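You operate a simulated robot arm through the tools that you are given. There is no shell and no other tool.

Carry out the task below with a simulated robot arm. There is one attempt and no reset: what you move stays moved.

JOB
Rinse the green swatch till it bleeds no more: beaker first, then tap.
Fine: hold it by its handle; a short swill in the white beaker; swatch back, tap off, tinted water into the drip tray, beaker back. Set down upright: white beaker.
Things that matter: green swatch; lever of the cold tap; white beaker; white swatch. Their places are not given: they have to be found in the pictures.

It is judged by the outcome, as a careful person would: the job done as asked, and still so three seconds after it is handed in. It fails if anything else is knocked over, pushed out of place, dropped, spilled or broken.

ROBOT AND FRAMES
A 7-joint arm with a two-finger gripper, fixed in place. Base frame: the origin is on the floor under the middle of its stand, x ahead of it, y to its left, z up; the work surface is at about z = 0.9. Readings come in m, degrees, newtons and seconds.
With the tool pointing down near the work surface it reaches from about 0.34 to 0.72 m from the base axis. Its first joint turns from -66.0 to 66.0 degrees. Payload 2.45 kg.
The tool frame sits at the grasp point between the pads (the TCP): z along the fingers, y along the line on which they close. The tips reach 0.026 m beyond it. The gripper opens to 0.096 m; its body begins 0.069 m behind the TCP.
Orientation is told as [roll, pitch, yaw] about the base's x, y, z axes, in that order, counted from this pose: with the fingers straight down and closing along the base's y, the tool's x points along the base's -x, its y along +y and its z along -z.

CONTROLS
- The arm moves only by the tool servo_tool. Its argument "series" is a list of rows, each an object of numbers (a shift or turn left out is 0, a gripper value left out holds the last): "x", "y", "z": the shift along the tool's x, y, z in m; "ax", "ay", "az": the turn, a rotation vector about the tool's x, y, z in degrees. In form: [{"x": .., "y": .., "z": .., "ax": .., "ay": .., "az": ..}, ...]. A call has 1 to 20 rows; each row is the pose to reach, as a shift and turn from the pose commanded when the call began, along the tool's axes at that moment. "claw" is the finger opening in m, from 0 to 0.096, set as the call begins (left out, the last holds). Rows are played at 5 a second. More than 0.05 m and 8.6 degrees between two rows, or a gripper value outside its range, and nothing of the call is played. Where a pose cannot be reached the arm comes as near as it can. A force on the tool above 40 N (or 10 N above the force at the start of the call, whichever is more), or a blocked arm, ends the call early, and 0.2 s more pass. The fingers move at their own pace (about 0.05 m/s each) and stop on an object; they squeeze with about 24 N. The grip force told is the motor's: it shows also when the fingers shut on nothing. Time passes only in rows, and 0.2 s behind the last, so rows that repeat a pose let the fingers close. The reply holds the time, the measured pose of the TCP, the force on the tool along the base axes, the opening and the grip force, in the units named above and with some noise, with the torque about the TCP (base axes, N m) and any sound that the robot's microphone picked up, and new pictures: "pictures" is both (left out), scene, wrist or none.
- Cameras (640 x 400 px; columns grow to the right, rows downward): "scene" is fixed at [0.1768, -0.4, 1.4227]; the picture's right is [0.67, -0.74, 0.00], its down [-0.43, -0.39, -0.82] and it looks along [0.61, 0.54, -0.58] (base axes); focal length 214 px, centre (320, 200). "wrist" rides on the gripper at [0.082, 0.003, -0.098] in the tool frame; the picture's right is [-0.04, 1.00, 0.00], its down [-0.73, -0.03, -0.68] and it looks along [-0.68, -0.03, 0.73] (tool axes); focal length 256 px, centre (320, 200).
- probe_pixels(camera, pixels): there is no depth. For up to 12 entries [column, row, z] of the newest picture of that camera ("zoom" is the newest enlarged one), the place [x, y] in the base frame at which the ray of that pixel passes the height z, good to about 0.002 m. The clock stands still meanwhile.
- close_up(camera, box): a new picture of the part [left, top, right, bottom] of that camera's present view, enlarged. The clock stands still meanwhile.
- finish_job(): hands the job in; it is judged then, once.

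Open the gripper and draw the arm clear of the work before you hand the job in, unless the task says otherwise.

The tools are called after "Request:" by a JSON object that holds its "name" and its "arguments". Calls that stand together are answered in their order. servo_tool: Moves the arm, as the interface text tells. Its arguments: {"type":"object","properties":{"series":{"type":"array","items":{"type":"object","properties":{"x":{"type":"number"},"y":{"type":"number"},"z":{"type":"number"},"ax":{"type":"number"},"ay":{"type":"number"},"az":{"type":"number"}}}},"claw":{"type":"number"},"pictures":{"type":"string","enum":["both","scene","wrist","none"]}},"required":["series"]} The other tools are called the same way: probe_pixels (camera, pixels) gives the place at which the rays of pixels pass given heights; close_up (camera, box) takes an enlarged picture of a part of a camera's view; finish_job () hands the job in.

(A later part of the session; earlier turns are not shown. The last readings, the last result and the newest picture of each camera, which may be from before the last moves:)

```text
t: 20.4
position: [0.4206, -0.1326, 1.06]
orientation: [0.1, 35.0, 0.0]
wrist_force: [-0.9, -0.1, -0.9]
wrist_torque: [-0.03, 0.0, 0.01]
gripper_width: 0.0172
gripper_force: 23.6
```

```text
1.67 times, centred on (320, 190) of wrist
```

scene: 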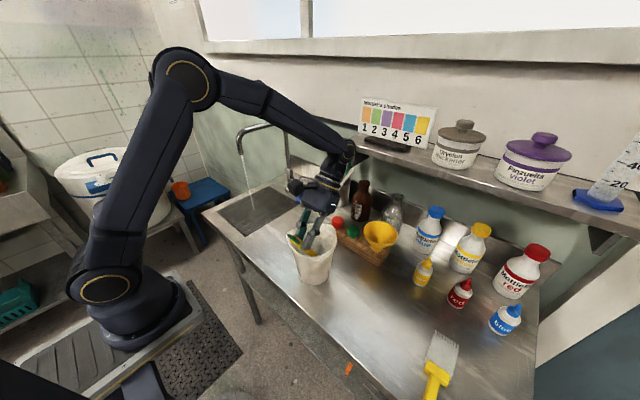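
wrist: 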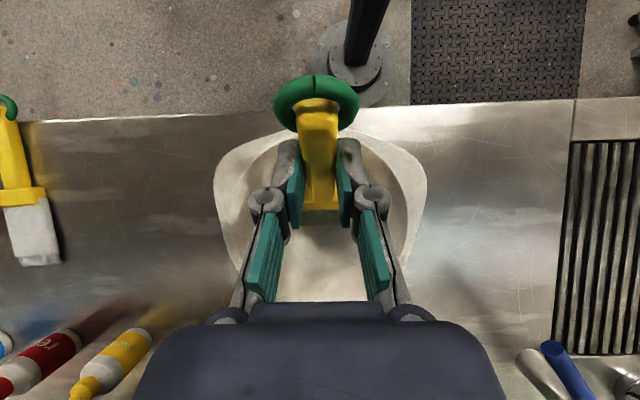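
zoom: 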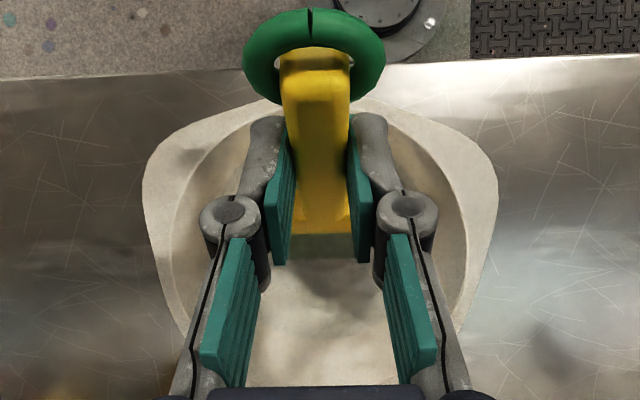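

The cloth is inside without touching the wall. I do a short gentle swill: small circles of ±8 mm, ending at the centre.

Request:
{"name": "servo_tool", "arguments": {"series": [{"y": 0.008}, {"x": -0.0041, "z": -0.0029}, {"y": -0.008}, {"x": 0.0041, "z": 0.0029}, {"y": 0.008}, {"x": -0.0041, "z": -0.0029}, {"y": -0.008}, {"x": 0.0041, "z": 0.0029}, {"y": 0.008}, {"x": -0.0041, "z": -0.0029}, {"y": -0.008}, {"x": 0.0041, "z": 0.0029}, {}]}}

```text
t: 23.2
position: [0.4225, -0.1328, 1.0599]
orientation: [0.0, 35.1, 0.0]
wrist_force: [1.1, -0.2, -1.2]
wrist_torque: [0.0, -0.03, 0.01]
gripper_width: 0.0168
gripper_force: 24.0
```

scene: 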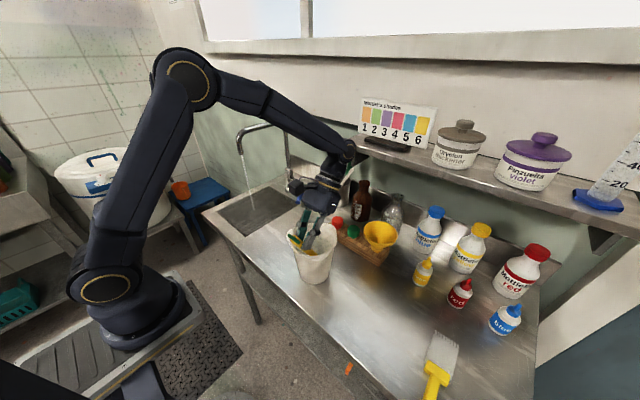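
wrist: 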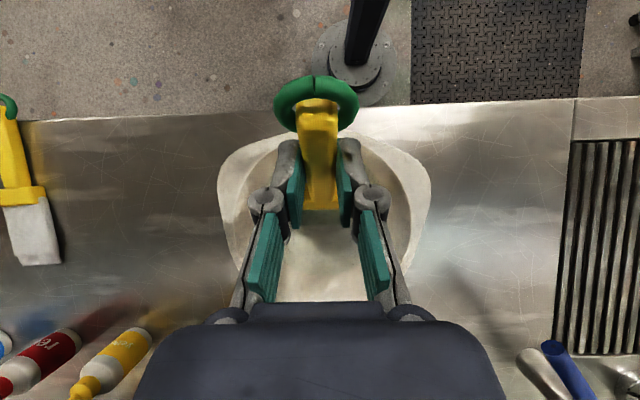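

Request:
{"name": "close_up", "arguments": {"camera": "scene", "box": [280, 200, 350, 280]}}

Request:
{"name": "close_up", "arguments": {"camera": "wrist", "box": [210, 90, 430, 310]}}

```text
5.00 times, centred on (315, 240) of scene
```

zoom: 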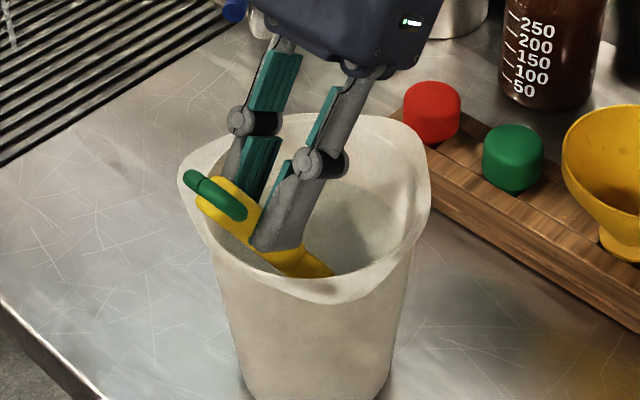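

```text
1.82 times, centred on (320, 200) of wrist
```

zoom: 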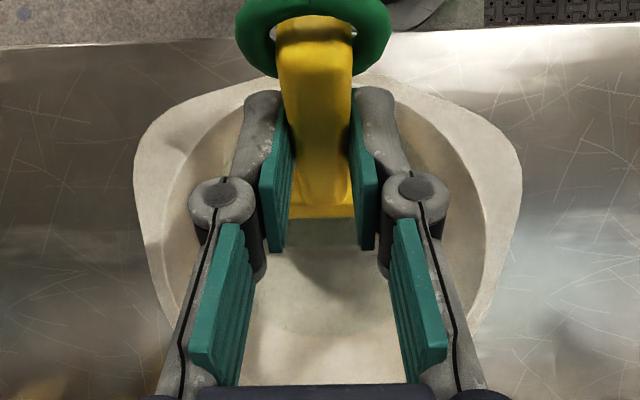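

The water surface is now faintly green-tinted (scene zoom (370,225)), so the cloth is in the water. I do one more short round of swilling.

Request:
{"name": "servo_tool", "arguments": {"series": [{"y": 0.009, "x": -0.0029, "z": 0.0041}, {"x": -0.0069, "z": 0.0012}, {"y": -0.009, "x": -0.0029, "z": 0.0041}, {"x": 0.0012, "z": 0.007}, {"y": 0.009, "x": -0.0029, "z": 0.0041}, {"x": -0.0069, "z": 0.0012}, {"y": -0.009, "x": -0.0029, "z": 0.0041}, {"x": 0.0012, "z": 0.007}, {"y": 0.009, "x": -0.0029, "z": 0.0041}, {"x": -0.0069, "z": 0.0012}, {"y": -0.009, "x": -0.0029, "z": 0.0041}, {}]}}

Request:
{"name": "close_up", "arguments": {"camera": "scene", "box": [280, 200, 350, 280]}}

```text
t: 25.8
position: [0.4216, -0.1344, 1.0605]
orientation: [-0.1, 35.0, -0.1]
wrist_force: [0.2, 0.6, 0.4]
wrist_torque: [-0.01, 0.0, 0.01]
gripper_width: 0.0173
gripper_force: 24.3
```

scene: 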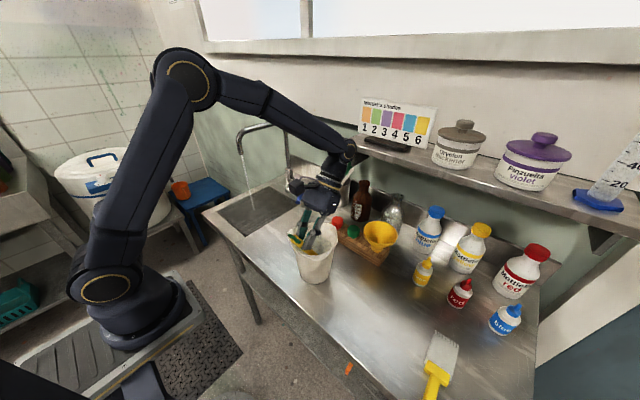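
wrist: 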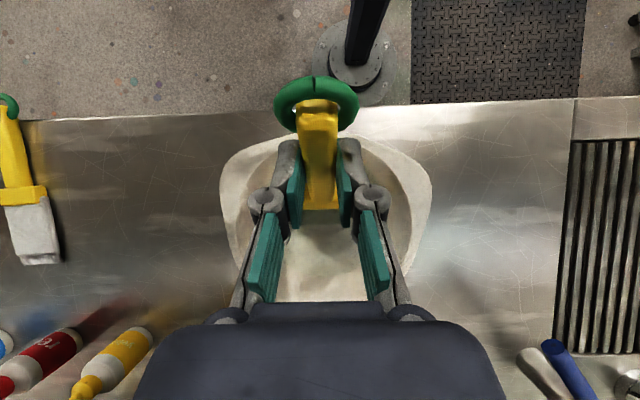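

```text
5.00 times, centred on (315, 240) of scene
```

zoom: 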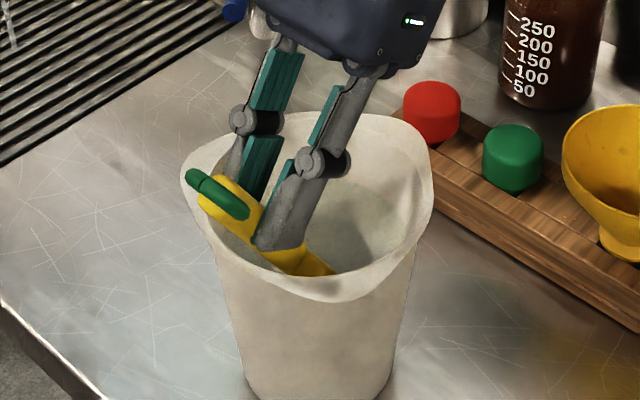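

Tint shows and holds. I raise the cloth above the water inside the beaker, let it drip there for about 2 s, then look.

Request:
{"name": "servo_tool", "arguments": {"series": [{"x": 0.0115, "z": -0.0164}, {"x": 0.023, "z": -0.0328}, {"x": 0.0344, "z": -0.0491}, {"x": 0.0402, "z": -0.0573}, {"x": 0.0402, "z": -0.0573}, {"x": 0.0402, "z": -0.0573}, {"x": 0.0402, "z": -0.0573}, {"x": 0.0402, "z": -0.0573}, {"x": 0.0402, "z": -0.0573}, {"x": 0.0402, "z": -0.0573}, {"x": 0.0402, "z": -0.0573}, {"x": 0.0402, "z": -0.0573}, {"x": 0.0402, "z": -0.0573}]}}

Request:
{"name": "close_up", "arguments": {"camera": "scene", "box": [280, 180, 360, 280]}}

```text
t: 28.6
position: [0.4229, -0.133, 1.1316]
orientation: [0.0, 35.0, 0.0]
wrist_force: [-0.3, 0.5, 0.8]
wrist_torque: [0.0, 0.03, 0.0]
gripper_width: 0.0174
gripper_force: 24.2
```

scene: 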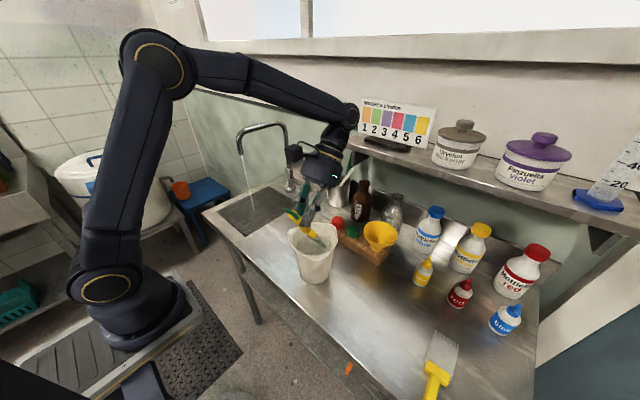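
wrist: 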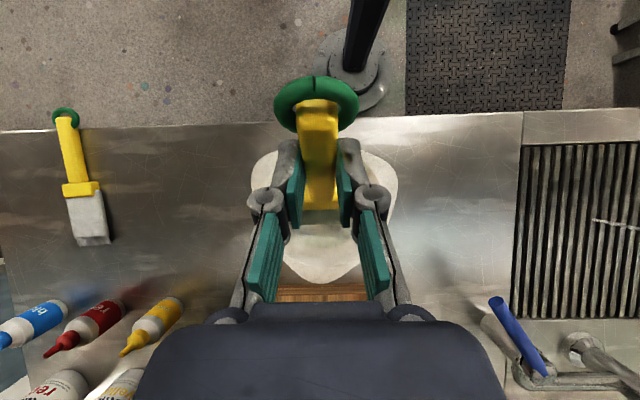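

```text
4.00 times, centred on (320, 230) of scene
```

zoom: 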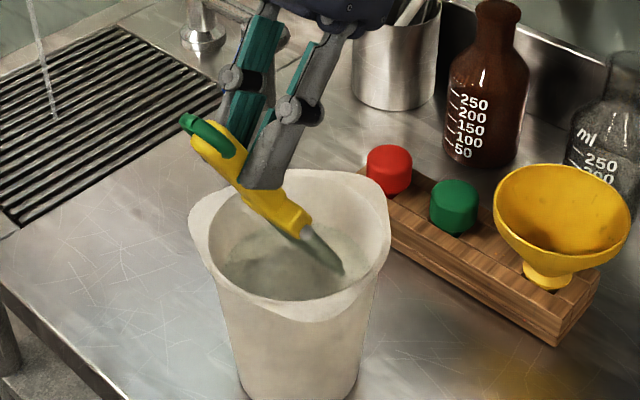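

The water is clearly tinted and the cloth is paler. I raise the swatch clear of the rim, then carry it across to the robot side of the stream, bringing the tool to nearly straight down (pitch -5°).

Request:
{"name": "servo_tool", "arguments": {"series": [{"x": 0.0258, "z": -0.0369}, {"x": 0.0517, "z": -0.0737}, {"x": 0.0598, "y": 0.0421, "z": -0.0653, "ay": -4.4}, {"x": 0.0678, "y": 0.0842, "z": -0.057, "ay": -8.9}, {"x": 0.0759, "y": 0.1263, "z": -0.0485, "ay": -13.3}, {"x": 0.0841, "y": 0.1684, "z": -0.0401, "ay": -17.8}, {"x": 0.0922, "y": 0.2106, "z": -0.0318, "ay": -22.2}, {"x": 0.1002, "y": 0.2527, "z": -0.0234, "ay": -26.7}, {"x": 0.1083, "y": 0.2948, "z": -0.015, "ay": -31.1}, {"x": 0.1165, "y": 0.3369, "z": -0.0065, "ay": -35.6}, {"x": 0.1246, "y": 0.379, "z": 0.0018, "ay": -40}, {"x": 0.1246, "y": 0.379, "z": 0.0018, "ay": -40}]}}

```text
t: 31.2
position: [0.3181, 0.2461, 1.1987]
orientation: [0.1, -5.2, 0.0]
wrist_force: [0.6, 0.4, -0.9]
wrist_torque: [0.03, 0.0, 0.0]
gripper_width: 0.0169
gripper_force: 24.4
```

scene: 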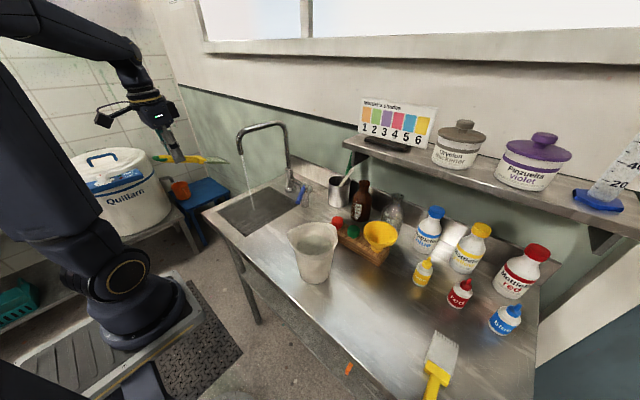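
wrist: 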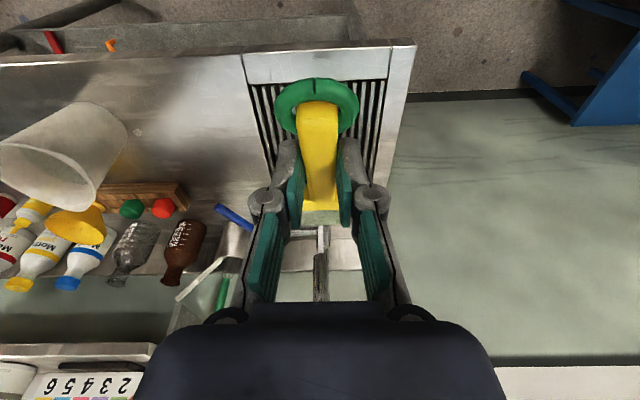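

The swatch points at the stream with the tray beneath. I lower to TCP z≈1.06 before moving it into the water.

Request:
{"name": "servo_tool", "arguments": {"series": [{"x": 0.003, "z": 0.0349}, {"x": 0.0061, "z": 0.0697}, {"x": 0.0091, "z": 0.1046}, {"x": 0.0122, "z": 0.1394}, {"x": 0.0122, "z": 0.1394}]}}

Request:
{"name": "close_up", "arguments": {"camera": "scene", "box": [150, 100, 310, 240]}}

```text
t: 32.4
position: [0.3212, 0.2437, 1.0584]
orientation: [0.0, -5.0, 0.0]
wrist_force: [0.3, 0.2, 0.2]
wrist_torque: [0.0, 0.0, 0.02]
gripper_width: 0.017
gripper_force: 24.1
```

scene: 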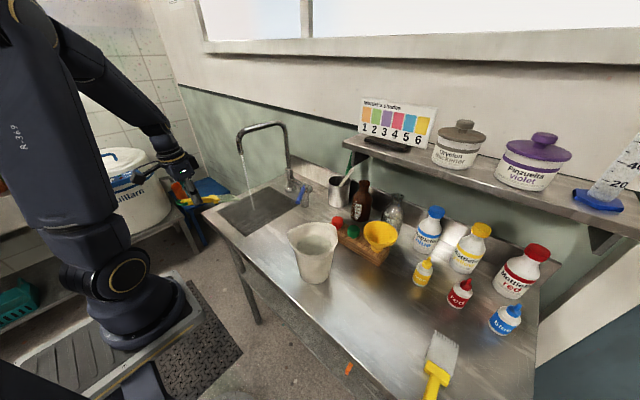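
wrist: 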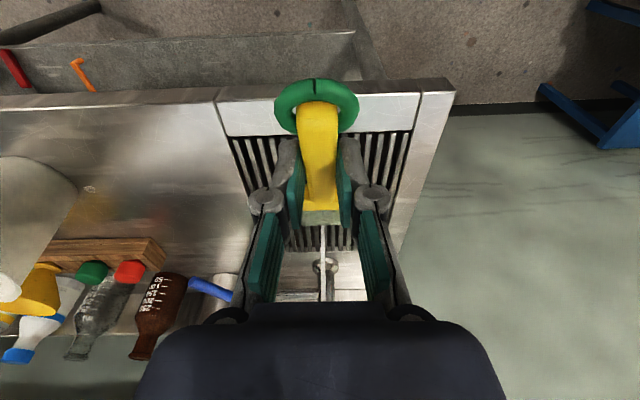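

```text
2.86 times, centred on (230, 170) of scene
```

zoom: 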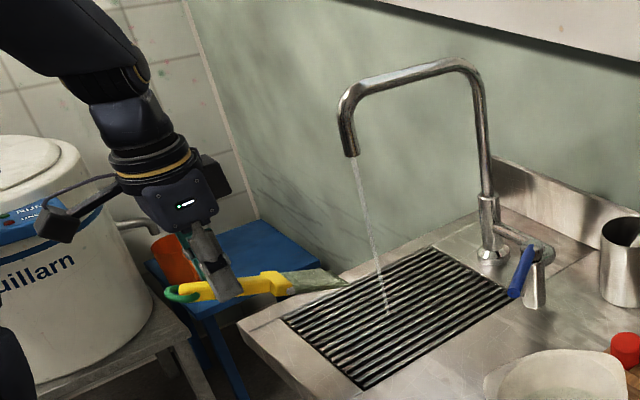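

The stream (wrist column 325) is right in line with the cloth. I advance about 92 mm so it falls on the middle of the cloth.

Request:
{"name": "servo_tool", "arguments": {"series": [{"x": -0.025, "z": 0.0022}, {"x": -0.05, "z": 0.0044}, {"x": -0.075, "z": 0.0065}, {"x": -0.092, "z": 0.008}, {"x": -0.092, "z": 0.008}, {"x": -0.092, "z": 0.008}]}}

Request:
{"name": "close_up", "arguments": {"camera": "scene", "box": [170, 110, 310, 240]}}

Request:
{"name": "close_up", "arguments": {"camera": "wrist", "box": [220, 60, 420, 310]}}

```text
t: 33.8
position: [0.4127, 0.2442, 1.0601]
orientation: [0.0, -5.1, 0.0]
wrist_force: [0.2, -0.1, 0.0]
wrist_torque: [0.03, 0.03, 0.01]
gripper_width: 0.0171
gripper_force: 23.9
```

scene: 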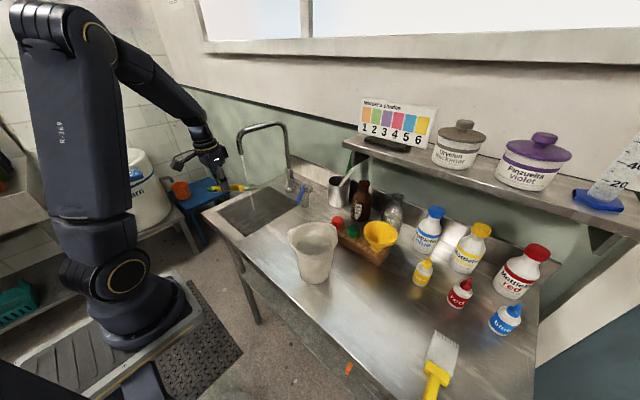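
wrist: 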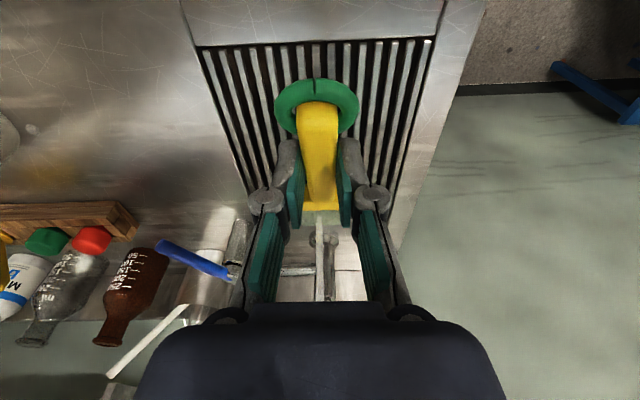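

```text
3.08 times, centred on (240, 175) of scene
```

zoom: 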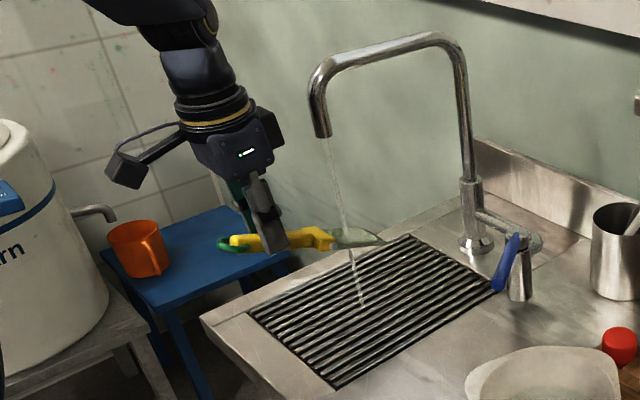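

```text
1.60 times, centred on (320, 185) of wrist
```

zoom: 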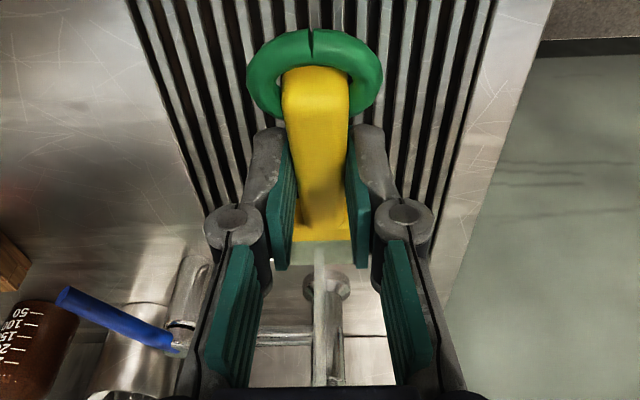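

The stream is landing on the cloth (scene zoom (343,235)) and running into the tray. I sweep the cloth gently under the stream for about 3.5 s and check its colour; I also look at a small mark on the table at wrist (30,130).

Request:
{"name": "servo_tool", "arguments": {"series": [{"x": 0.007, "y": 0.005}, {"x": 0.014, "y": 0.01}, {"x": 0.014, "y": 0.0}, {"x": 0.014, "y": -0.01}, {"x": 0.007, "y": -0.01}, {"x": 0.0, "y": -0.01}, {"x": -0.006, "y": -0.005}, {"x": -0.006, "y": 0.005}, {"x": 0.0, "y": 0.01}, {"x": 0.007, "y": 0.01}, {"x": 0.014, "y": 0.005}, {"x": 0.02, "y": 0.0}, {"x": 0.02, "y": -0.008}, {"x": 0.01, "y": -0.008}, {"x": 0.0, "y": -0.004}, {"x": 0.0, "y": 0.0}]}}

Request:
{"name": "close_up", "arguments": {"camera": "scene", "box": [210, 150, 290, 220]}}

Request:
{"name": "close_up", "arguments": {"camera": "wrist", "box": [0, 80, 200, 220]}}

Request:
{"name": "close_up", "arguments": {"camera": "scene", "box": [250, 190, 350, 300]}}

```text
t: 37.2
position: [0.414, 0.2464, 1.0611]
orientation: [0.0, -5.0, 0.1]
wrist_force: [0.1, 0.3, -0.8]
wrist_torque: [0.0, 0.02, 0.0]
gripper_width: 0.017
gripper_force: 23.2
```

scene: 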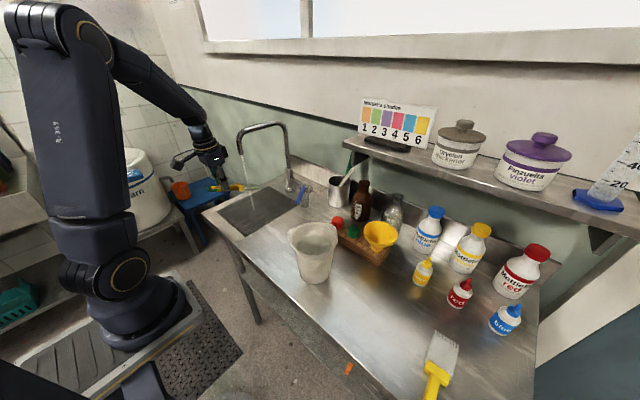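
wrist: 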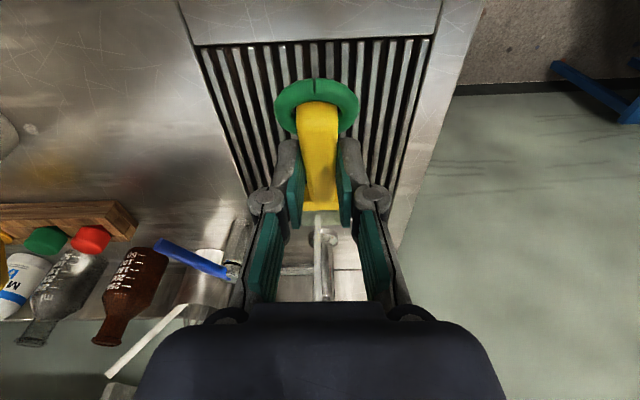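

```text
5.71 times, centred on (250, 185) of scene
```

zoom: 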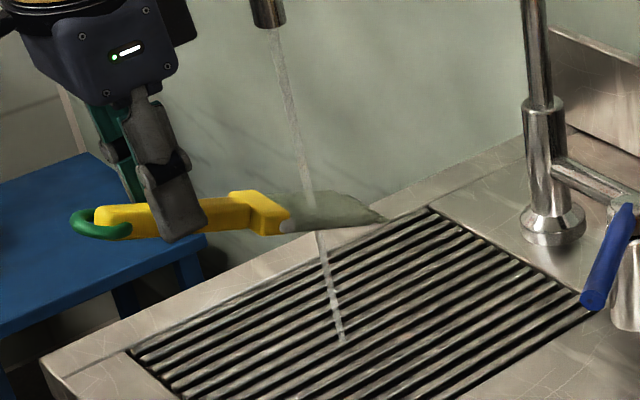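

```text
2.86 times, centred on (100, 150) of wrist
```

zoom: 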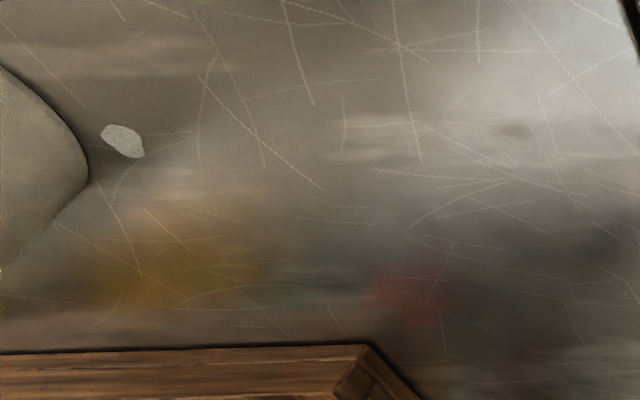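

```text
3.64 times, centred on (300, 245) of scene
```

zoom: 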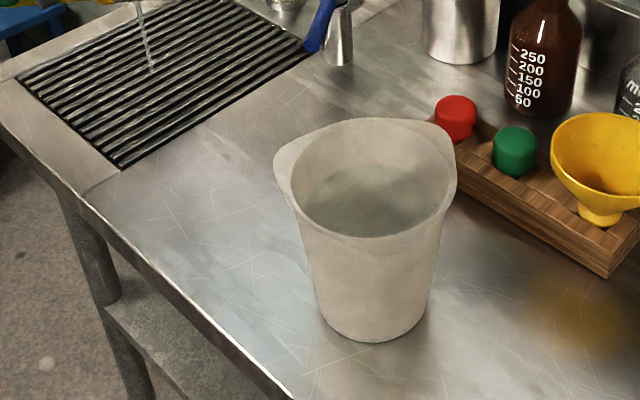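

A drop mark sits beside the beaker; the beaker's water is tinted. The cloth is greyer now but may still bleed, so I keep rinsing another ~4 s with sweeps.

Request:
{"name": "servo_tool", "arguments": {"series": [{"x": 0.007, "y": 0.005}, {"x": 0.014, "y": 0.01}, {"x": 0.014, "y": 0.0}, {"x": 0.014, "y": -0.01}, {"x": 0.007, "y": -0.01}, {"x": 0.0, "y": -0.01}, {"x": -0.006, "y": -0.005}, {"x": -0.006, "y": 0.005}, {"x": 0.0, "y": 0.01}, {"x": 0.007, "y": 0.01}, {"x": 0.014, "y": 0.005}, {"x": 0.02, "y": 0.0}, {"x": 0.02, "y": -0.008}, {"x": 0.01, "y": -0.008}, {"x": 0.0, "y": -0.004}, {"x": 0.0, "y": 0.0}, {"x": 0.0, "y": 0.0}, {"x": 0.0, "y": 0.0}, {"x": 0.0, "y": 0.0}]}}

Request:
{"name": "close_up", "arguments": {"camera": "scene", "box": [210, 150, 290, 220]}}

Request:
{"name": "close_up", "arguments": {"camera": "scene", "box": [240, 175, 270, 205]}}

```text
t: 41.2
position: [0.4118, 0.2455, 1.0602]
orientation: [0.0, -4.9, 0.0]
wrist_force: [0.3, -1.2, 0.4]
wrist_torque: [0.0, 0.01, 0.02]
gripper_width: 0.017
gripper_force: 24.0
```

scene: 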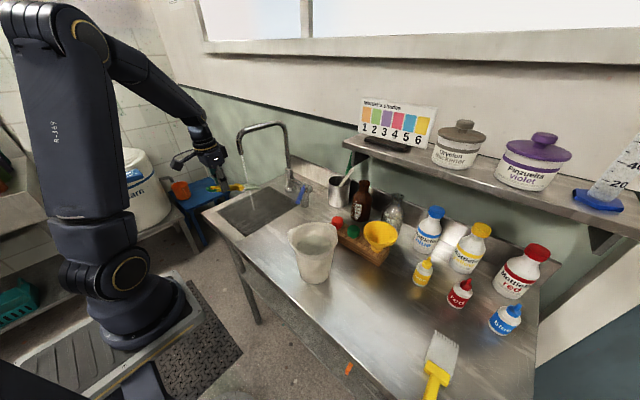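
wrist: 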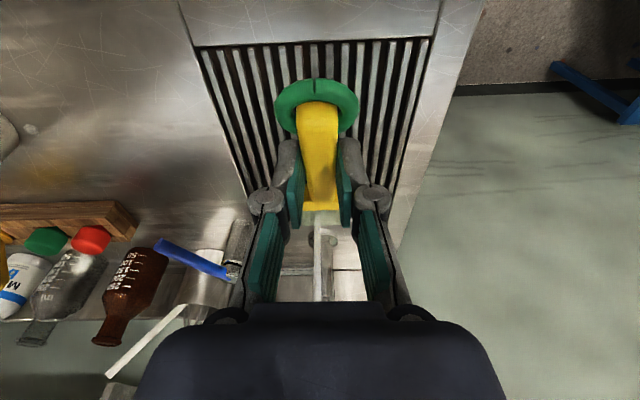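

```text
5.71 times, centred on (250, 185) of scene
```

zoom: 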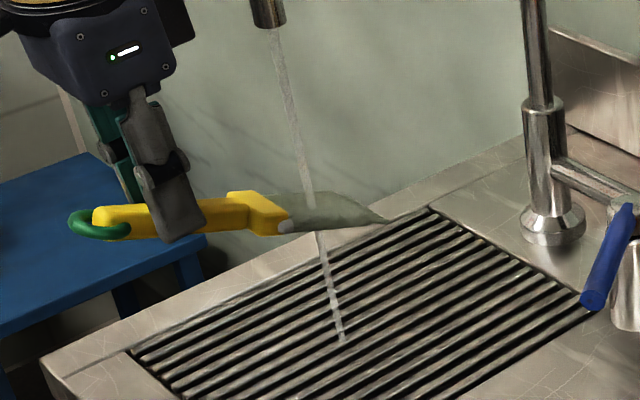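

```text
13.33 times, centred on (255, 190) of scene
```

zoom: 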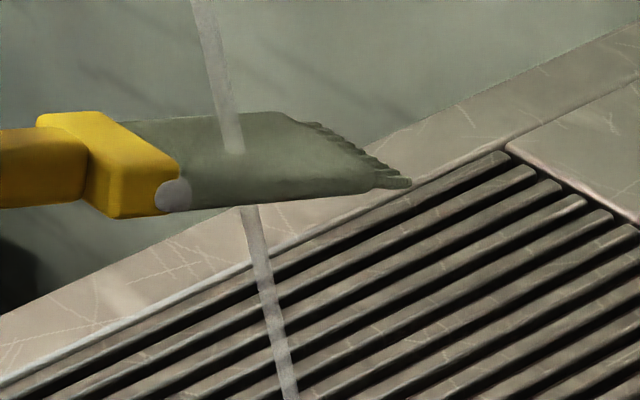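

The cloth colour seems steady; I zoom on the water above and below the cloth to compare the tint.

Request:
{"name": "close_up", "arguments": {"camera": "scene", "box": [250, 193, 262, 210]}}

Request:
{"name": "close_up", "arguments": {"camera": "scene", "box": [242, 160, 258, 185]}}

Request:
{"name": "close_up", "arguments": {"camera": "wrist", "box": [280, 180, 370, 310]}}

```text
16.00 times, centred on (256, 202) of scene
```

zoom: 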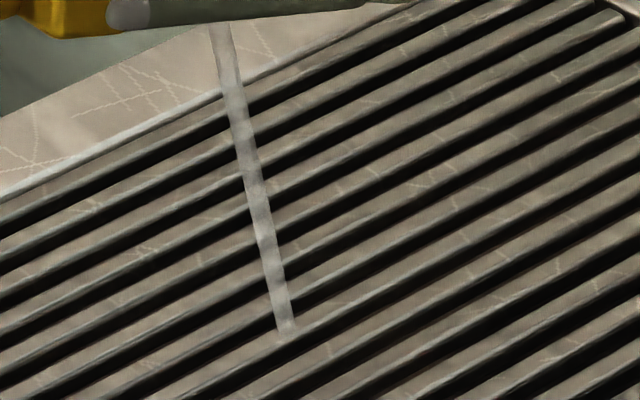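

```text
16.00 times, centred on (250, 172) of scene
```

zoom: 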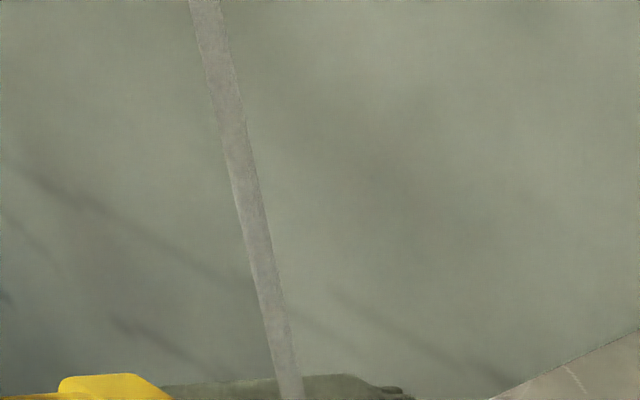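

```text
3.08 times, centred on (325, 245) of wrist
```

zoom: 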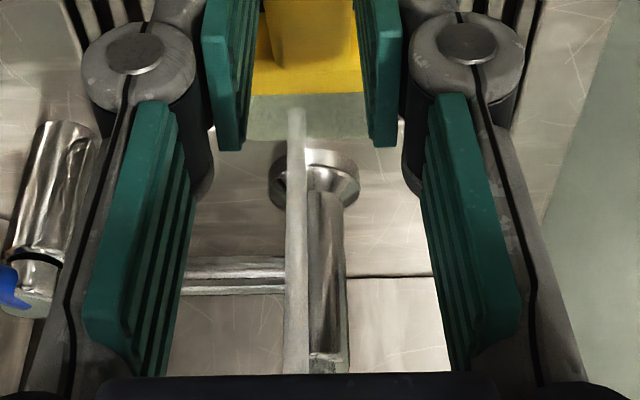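

Water below the cloth looks as clear as above. To be sure, I rinse another ~4 s with the stream nearer the tip and across the cloth, then compare the cloth colour in the same view.

Request:
{"name": "servo_tool", "arguments": {"series": [{"x": 0.01, "y": 0.008}, {"x": 0.02, "y": 0.012}, {"x": 0.025, "y": 0.004}, {"x": 0.025, "y": -0.006}, {"x": 0.02, "y": -0.012}, {"x": 0.012, "y": -0.012}, {"x": 0.004, "y": -0.008}, {"x": -0.004, "y": 0.0}, {"x": -0.004, "y": 0.008}, {"x": 0.004, "y": 0.012}, {"x": 0.012, "y": 0.01}, {"x": 0.02, "y": 0.004}, {"x": 0.025, "y": -0.004}, {"x": 0.018, "y": -0.01}, {"x": 0.01, "y": -0.006}, {"x": 0.0, "y": 0.0}, {"x": 0.0, "y": 0.0}, {"x": 0.0, "y": 0.0}, {"x": 0.0, "y": 0.0}, {"x": 0.0, "y": 0.0}]}}

Request:
{"name": "close_up", "arguments": {"camera": "scene", "box": [240, 175, 270, 205]}}

```text
t: 45.4
position: [0.412, 0.2456, 1.0607]
orientation: [-0.1, -5.0, 0.0]
wrist_force: [0.6, -0.4, 0.2]
wrist_torque: [-0.01, 0.01, 0.0]
gripper_width: 0.0168
gripper_force: 23.8
```

scene: 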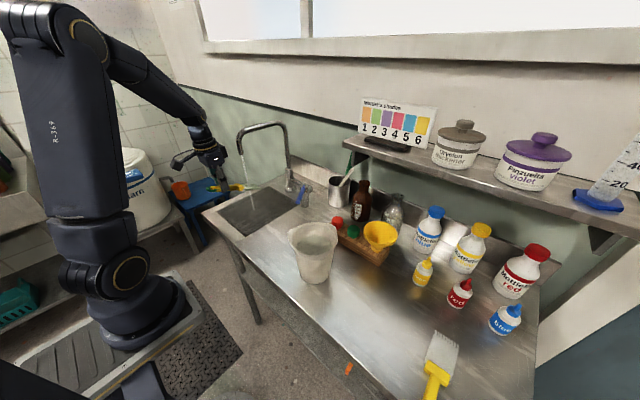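
wrist: 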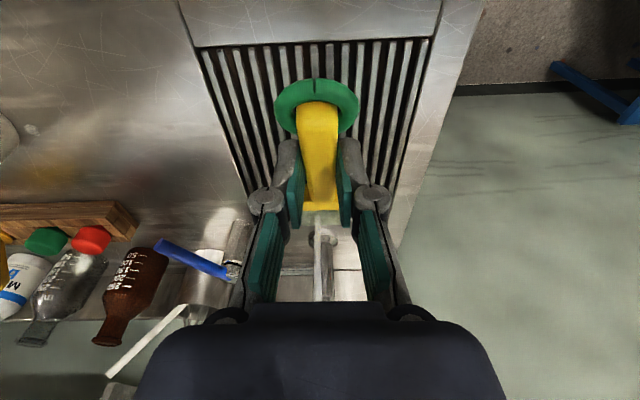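

```text
13.33 times, centred on (255, 190) of scene
```

zoom: 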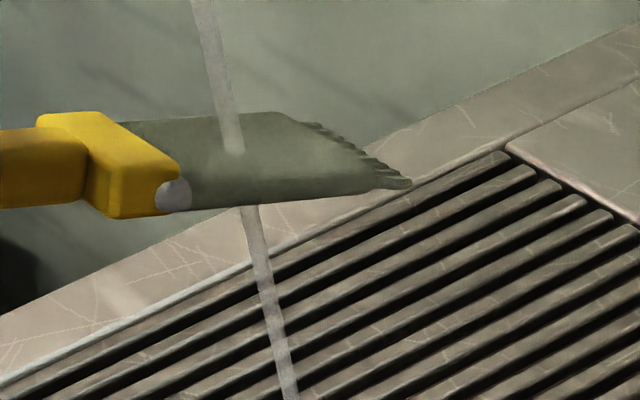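

The colour is unchanged from 4 s ago, so it looks rinsed out. The stream has mostly struck near the clamp, so I give the cloth's very middle and tip another 4 s to be certain.

Request:
{"name": "servo_tool", "arguments": {"series": [{"x": 0.01}, {"x": 0.018, "y": 0.003}, {"x": 0.018, "y": -0.003}, {"x": 0.018, "y": 0.003}, {"x": 0.018, "y": -0.003}, {"x": 0.022, "y": 0.003}, {"x": 0.022, "y": -0.003}, {"x": 0.026, "y": 0.003}, {"x": 0.03, "y": -0.003}, {"x": 0.034, "y": 0.003}, {"x": 0.038, "y": -0.003}, {"x": 0.034, "y": 0.003}, {"x": 0.03, "y": -0.003}, {"x": 0.026, "y": 0.003}, {"x": 0.022, "y": -0.003}, {"x": 0.018, "y": 0.003}, {"x": 0.018, "y": -0.003}, {"x": 0.018, "y": 0.003}, {"x": 0.018}, {"x": 0.018}]}}

Request:
{"name": "close_up", "arguments": {"camera": "scene", "box": [235, 175, 265, 205]}}

```text
t: 49.6
position: [0.3938, 0.2444, 1.0593]
orientation: [0.0, -5.0, 0.0]
wrist_force: [0.9, 1.0, 0.4]
wrist_torque: [0.03, 0.04, 0.01]
gripper_width: 0.0169
gripper_force: 23.6
```

scene: 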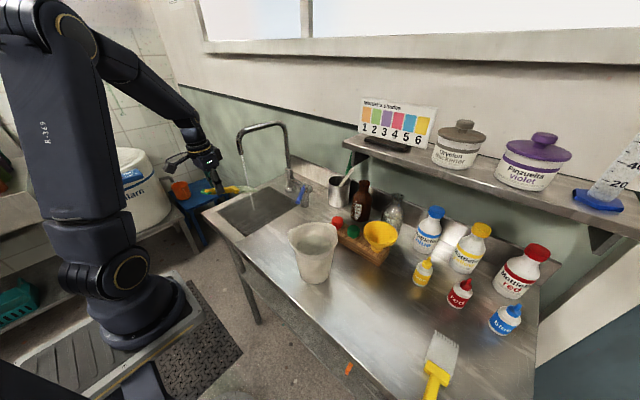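
wrist: 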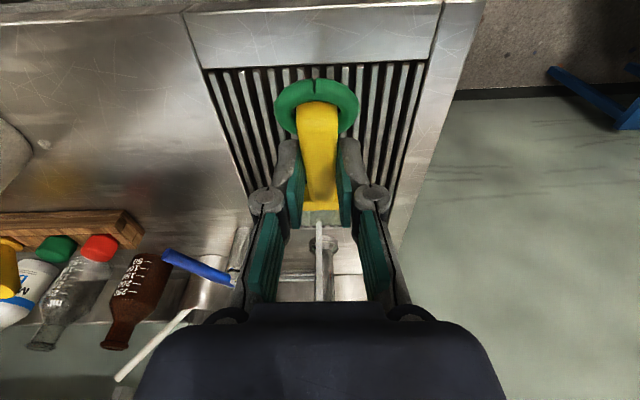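

```text
13.33 times, centred on (250, 190) of scene
```

zoom: 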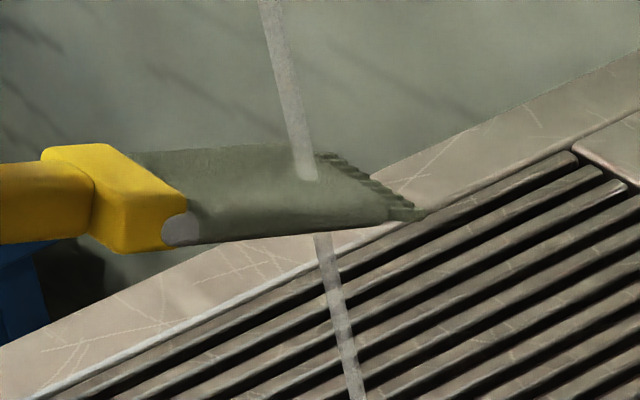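

The colour hasn't changed: it no longer bleeds. I draw it out of the stream toward the robot and let it drip over the tray for 2 s.

Request:
{"name": "servo_tool", "arguments": {"series": [{"x": 0.02, "z": -0.0017}, {"x": 0.04, "z": -0.0035}, {"x": 0.06, "z": -0.0052}, {"x": 0.06, "z": -0.0052, "ay": 6}, {"x": 0.06, "z": -0.0052, "ay": 12}, {"x": 0.06, "z": -0.0052, "ay": 18}, {"x": 0.06, "z": -0.0052, "ay": 18}, {"x": 0.06, "z": -0.0052, "ay": 18}, {"x": 0.06, "z": -0.0052, "ay": 18}, {"x": 0.06, "z": -0.0052, "ay": 18}, {"x": 0.06, "z": -0.0052, "ay": 18}, {"x": 0.06, "z": -0.0052, "ay": 18}, {"x": 0.06, "z": -0.0052, "ay": 18}, {"x": 0.06, "z": -0.0052, "ay": 18}, {"x": 0.06, "z": -0.0052, "ay": 18}, {"x": 0.06, "z": -0.0052, "ay": 18}]}}

Request:
{"name": "close_up", "arguments": {"camera": "scene", "box": [190, 150, 290, 240]}}

```text
t: 53.0
position: [0.3328, 0.2451, 1.0591]
orientation: [0.0, 13.0, -0.1]
wrist_force: [-0.2, -0.1, 0.1]
wrist_torque: [0.02, 0.0, -0.01]
gripper_width: 0.0169
gripper_force: 24.2
```

scene: 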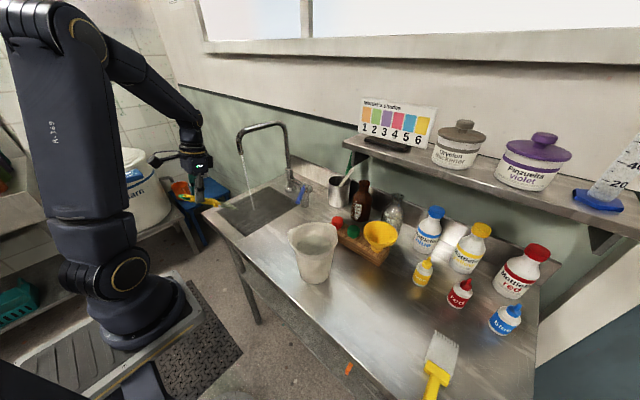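
wrist: 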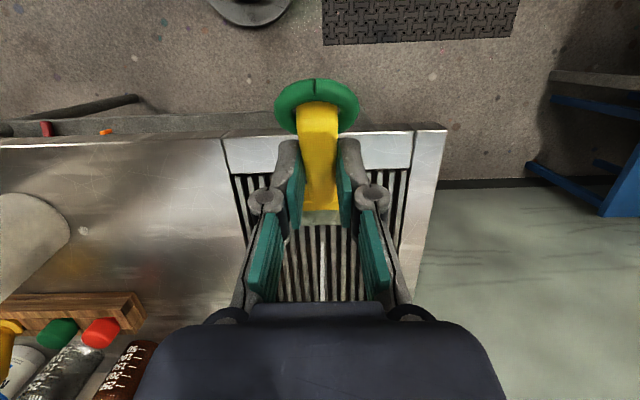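

```text
4.44 times, centred on (240, 195) of scene
```

zoom: 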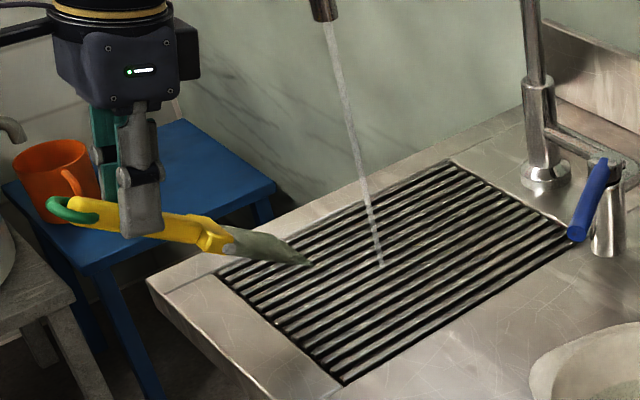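

The water running is clear and the cloth is done dripping. I raise and carry the swatch back over its original place, returning to the pick-up tilt (-25°).

Request:
{"name": "servo_tool", "arguments": {"series": [{"x": 0.009, "z": -0.039}, {"x": 0.018, "z": -0.0779}, {"x": 0.027, "z": -0.1169}, {"x": 0.0243, "y": -0.0435, "z": -0.1175, "ay": -2.9}, {"x": 0.0216, "y": -0.0869, "z": -0.1181, "ay": -5.8}, {"x": 0.019, "y": -0.1304, "z": -0.1188, "ay": -8.8}, {"x": 0.0163, "y": -0.1738, "z": -0.1194, "ay": -11.7}, {"x": 0.0136, "y": -0.2173, "z": -0.12, "ay": -14.6}, {"x": 0.0109, "y": -0.2608, "z": -0.1206, "ay": -17.5}, {"x": 0.0082, "y": -0.3042, "z": -0.1212, "ay": -20.5}, {"x": 0.0056, "y": -0.3477, "z": -0.1219, "ay": -23.4}, {"x": 0.0029, "y": -0.3911, "z": -0.1225, "ay": -26.3}, {"x": 0.0002, "y": -0.4346, "z": -0.1231, "ay": -29.2}, {"x": -0.0025, "y": -0.4781, "z": -0.1237, "ay": -32.1}, {"x": -0.0052, "y": -0.5215, "z": -0.1243, "ay": -35.1}, {"x": -0.0078, "y": -0.565, "z": -0.125, "ay": -38}, {"x": -0.0078, "y": -0.565, "z": -0.125, "ay": -38}]}}

```text
t: 56.6
position: [0.3686, -0.3236, 1.1774]
orientation: [0.0, -25.1, 0.0]
wrist_force: [0.2, -0.6, -0.1]
wrist_torque: [-0.01, 0.01, -0.01]
gripper_width: 0.0173
gripper_force: 24.4
```

scene: 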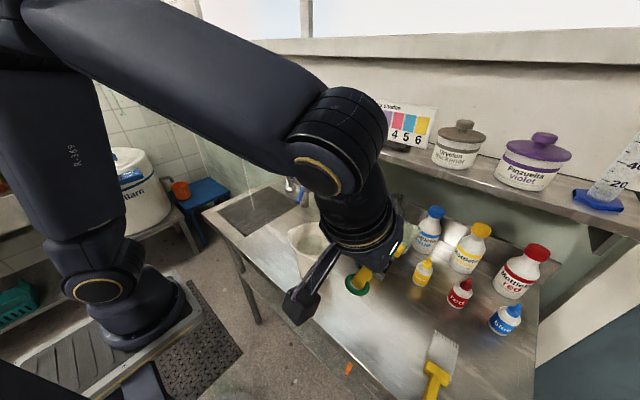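
wrist: 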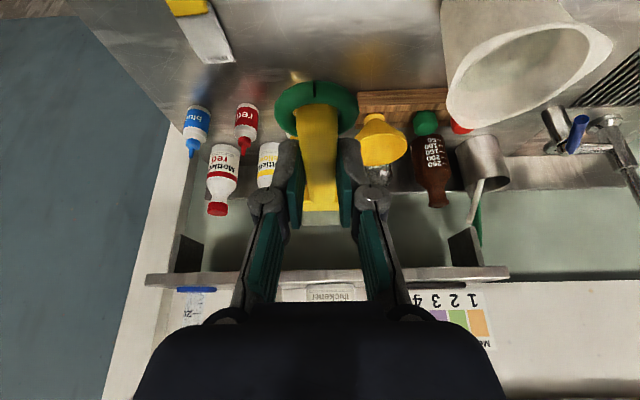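

The swatch sits in the grip exactly as at pick-up. I lower it straight down to its original place, slowing at the end.

Request:
{"name": "servo_tool", "arguments": {"series": [{"x": 0.019, "y": 0.0025, "z": 0.0408}, {"x": 0.038, "y": 0.0025, "z": 0.0815}, {"x": 0.0571, "y": 0.0025, "z": 0.1223}, {"x": 0.0761, "y": 0.0025, "z": 0.1631}, {"x": 0.0909, "y": 0.0025, "z": 0.1948}, {"x": 0.0993, "y": 0.0025, "z": 0.2129}, {"x": 0.1016, "y": 0.0025, "z": 0.2178}, {"x": 0.1037, "y": 0.0025, "z": 0.2224}, {"x": 0.1037, "y": 0.0025, "z": 0.2224}]}}

```text
t: 58.6
position: [0.3699, -0.3189, 0.9323]
orientation: [0.0, -25.0, -0.1]
wrist_force: [0.7, 0.3, -0.7]
wrist_torque: [-0.02, 0.02, 0.03]
gripper_width: 0.0171
gripper_force: 23.9
```

scene: 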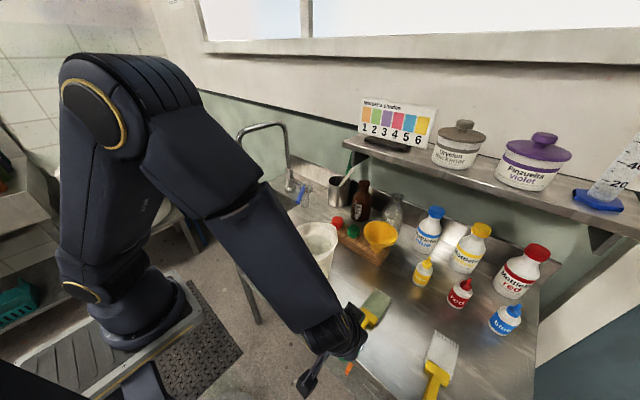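
wrist: 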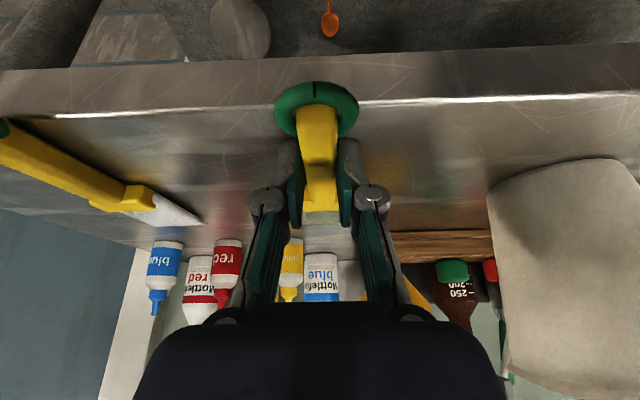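

The swatch is at table level. I check closely whether it rests flat before releasing.

Request:
{"name": "close_up", "arguments": {"camera": "scene", "box": [320, 270, 420, 390]}}

Request:
{"name": "close_up", "arguments": {"camera": "wrist", "box": [220, 60, 420, 260]}}

```text
3.33 times, centred on (370, 330) of scene
```

zoom: 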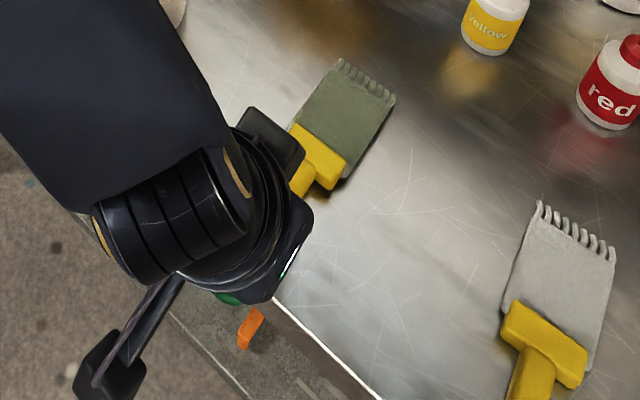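

```text
2.00 times, centred on (320, 160) of wrist
```

zoom: 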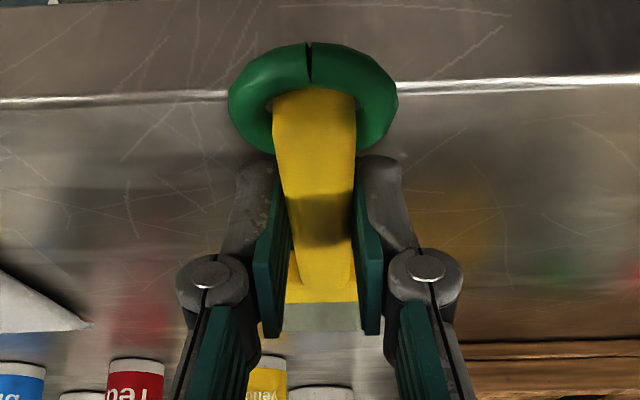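

It lies where it was, with the paler cloth flat. I lower 1.5 mm more and open the fingers to release.

Request:
{"name": "servo_tool", "arguments": {"series": [{"x": 0.0006, "z": 0.0014}, {"x": 0.0006, "z": 0.0014}, {"x": 0.0006, "z": 0.0014}], "claw": 0.05}}

```text
t: 59.4
position: [0.3694, -0.317, 0.9322]
orientation: [0.0, -25.0, 0.0]
wrist_force: [0.1, -0.2, 0.6]
wrist_torque: [-0.01, 0.02, 0.02]
gripper_width: 0.0501
gripper_force: 0.1
```

scene: 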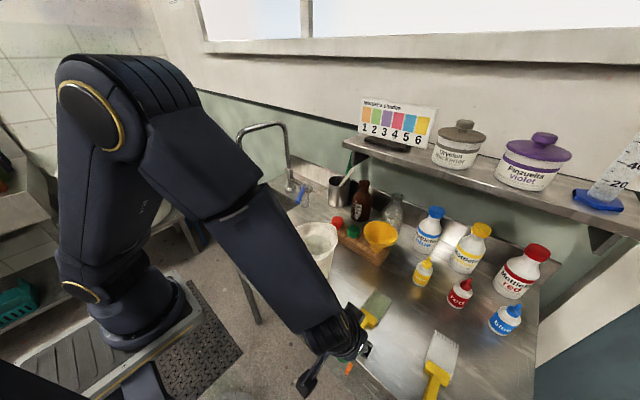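
wrist: 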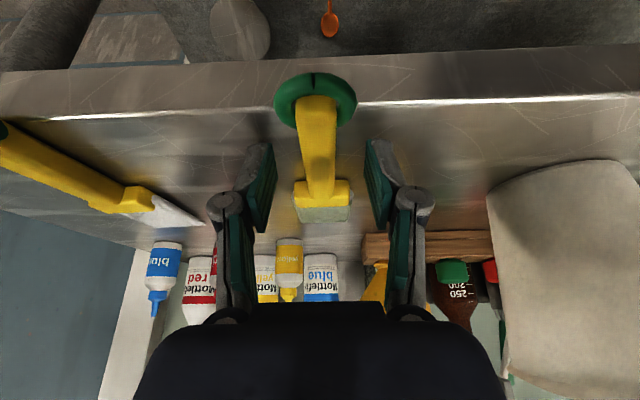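

Released cleanly; the swatch lies as at the start. I rise straight up with fingers still open.

Request:
{"name": "servo_tool", "arguments": {"series": [{"x": -0.0085, "z": -0.0181}, {"x": -0.0186, "z": -0.0399}, {"x": -0.0372, "z": -0.0797}, {"x": -0.0558, "z": -0.1196}, {"x": -0.0744, "z": -0.1595}, {"x": -0.093, "z": -0.1993}], "claw": 0.05}}

```text
t: 60.8
position: [0.3687, -0.3146, 1.1553]
orientation: [0.1, -24.9, -0.1]
wrist_force: [0.1, -0.1, 1.0]
wrist_torque: [0.02, -0.05, -0.03]
gripper_width: 0.0499
gripper_force: 0.1
```

scene: 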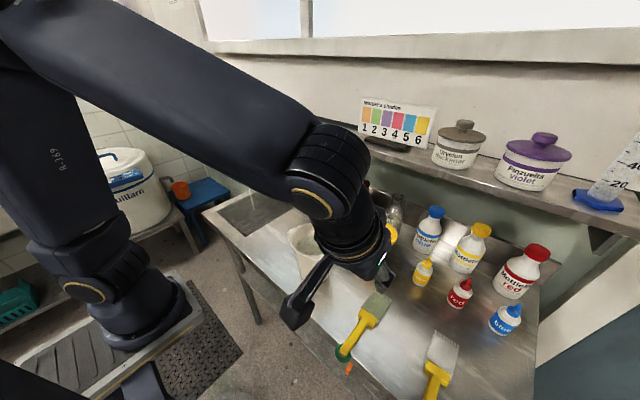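
wrist: 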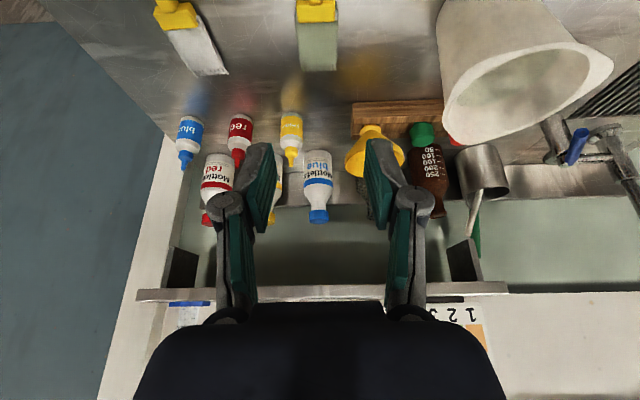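

The green swatch lies in place at wrist (318,40) beside the white one. I close the fingers and go over to the robot side of the lever, near (0.575, 0.09).

Request:
{"name": "servo_tool", "arguments": {"series": [{"x": -0.0156, "y": 0.037, "z": 0.0108, "ay": 0.9}, {"x": -0.0313, "y": 0.074, "z": 0.0216, "ay": 1.8}, {"x": -0.0469, "y": 0.111, "z": 0.0324, "ay": 2.7}, {"x": -0.0625, "y": 0.148, "z": 0.0432, "ay": 3.6}, {"x": -0.0782, "y": 0.185, "z": 0.054, "ay": 4.5}, {"x": -0.0938, "y": 0.222, "z": 0.0648, "ay": 5.5}, {"x": -0.1094, "y": 0.259, "z": 0.0756, "ay": 6.4}, {"x": -0.125, "y": 0.296, "z": 0.0864, "ay": 7.3}, {"x": -0.1407, "y": 0.333, "z": 0.0972, "ay": 8.2}, {"x": -0.1563, "y": 0.37, "z": 0.108, "ay": 9.1}, {"x": -0.1719, "y": 0.407, "z": 0.1188, "ay": 10}, {"x": -0.1719, "y": 0.407, "z": 0.1188, "ay": 10}], "claw": 0.0}}

Request:
{"name": "close_up", "arguments": {"camera": "scene", "box": [210, 110, 350, 240]}}

```text
t: 63.4
position: [0.5771, 0.09, 1.1176]
orientation: [0.0, -15.1, 0.0]
wrist_force: [0.9, 0.9, -1.2]
wrist_torque: [-0.01, -0.03, 0.0]
gripper_width: 0.0
gripper_force: 24.0
```

scene: 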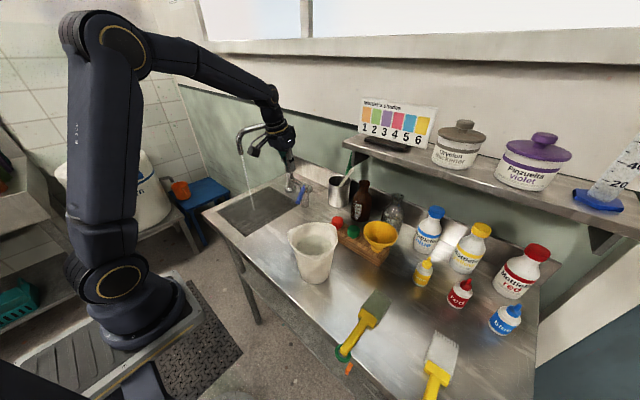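
wrist: 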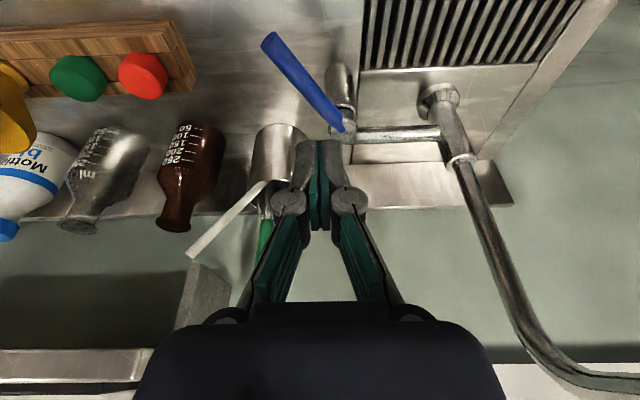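

```text
3.08 times, centred on (280, 175) of scene
```

zoom: 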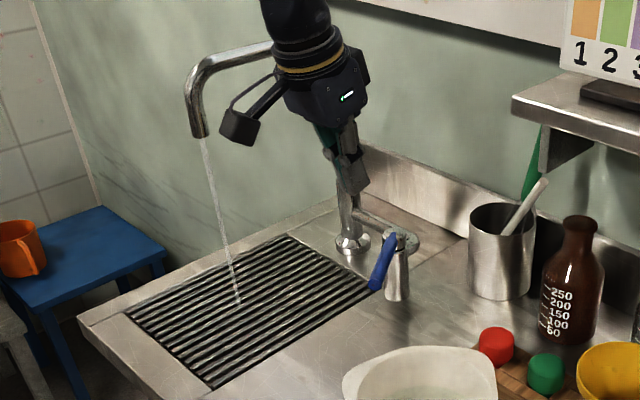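

Lever runs from its pivot at wrist (345,130) to its tip at (270,40). I probe these for its present line.

Request:
{"name": "probe_pixels", "arguments": {"camera": "wrist", "pixels": [[270, 40, 0.98], [345, 128, 0.98], [305, 82, 0.98], [316, 78, 0.98], [296, 86, 0.98], [345, 128, 0.99], [335, 75, 0.98], [355, 60, 0.9]]}}

```text
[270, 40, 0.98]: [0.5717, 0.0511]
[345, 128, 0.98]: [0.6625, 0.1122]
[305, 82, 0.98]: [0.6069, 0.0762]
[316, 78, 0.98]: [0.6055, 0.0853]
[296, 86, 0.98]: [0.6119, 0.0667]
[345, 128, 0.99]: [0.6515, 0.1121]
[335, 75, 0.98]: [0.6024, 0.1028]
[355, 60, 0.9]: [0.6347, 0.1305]
```

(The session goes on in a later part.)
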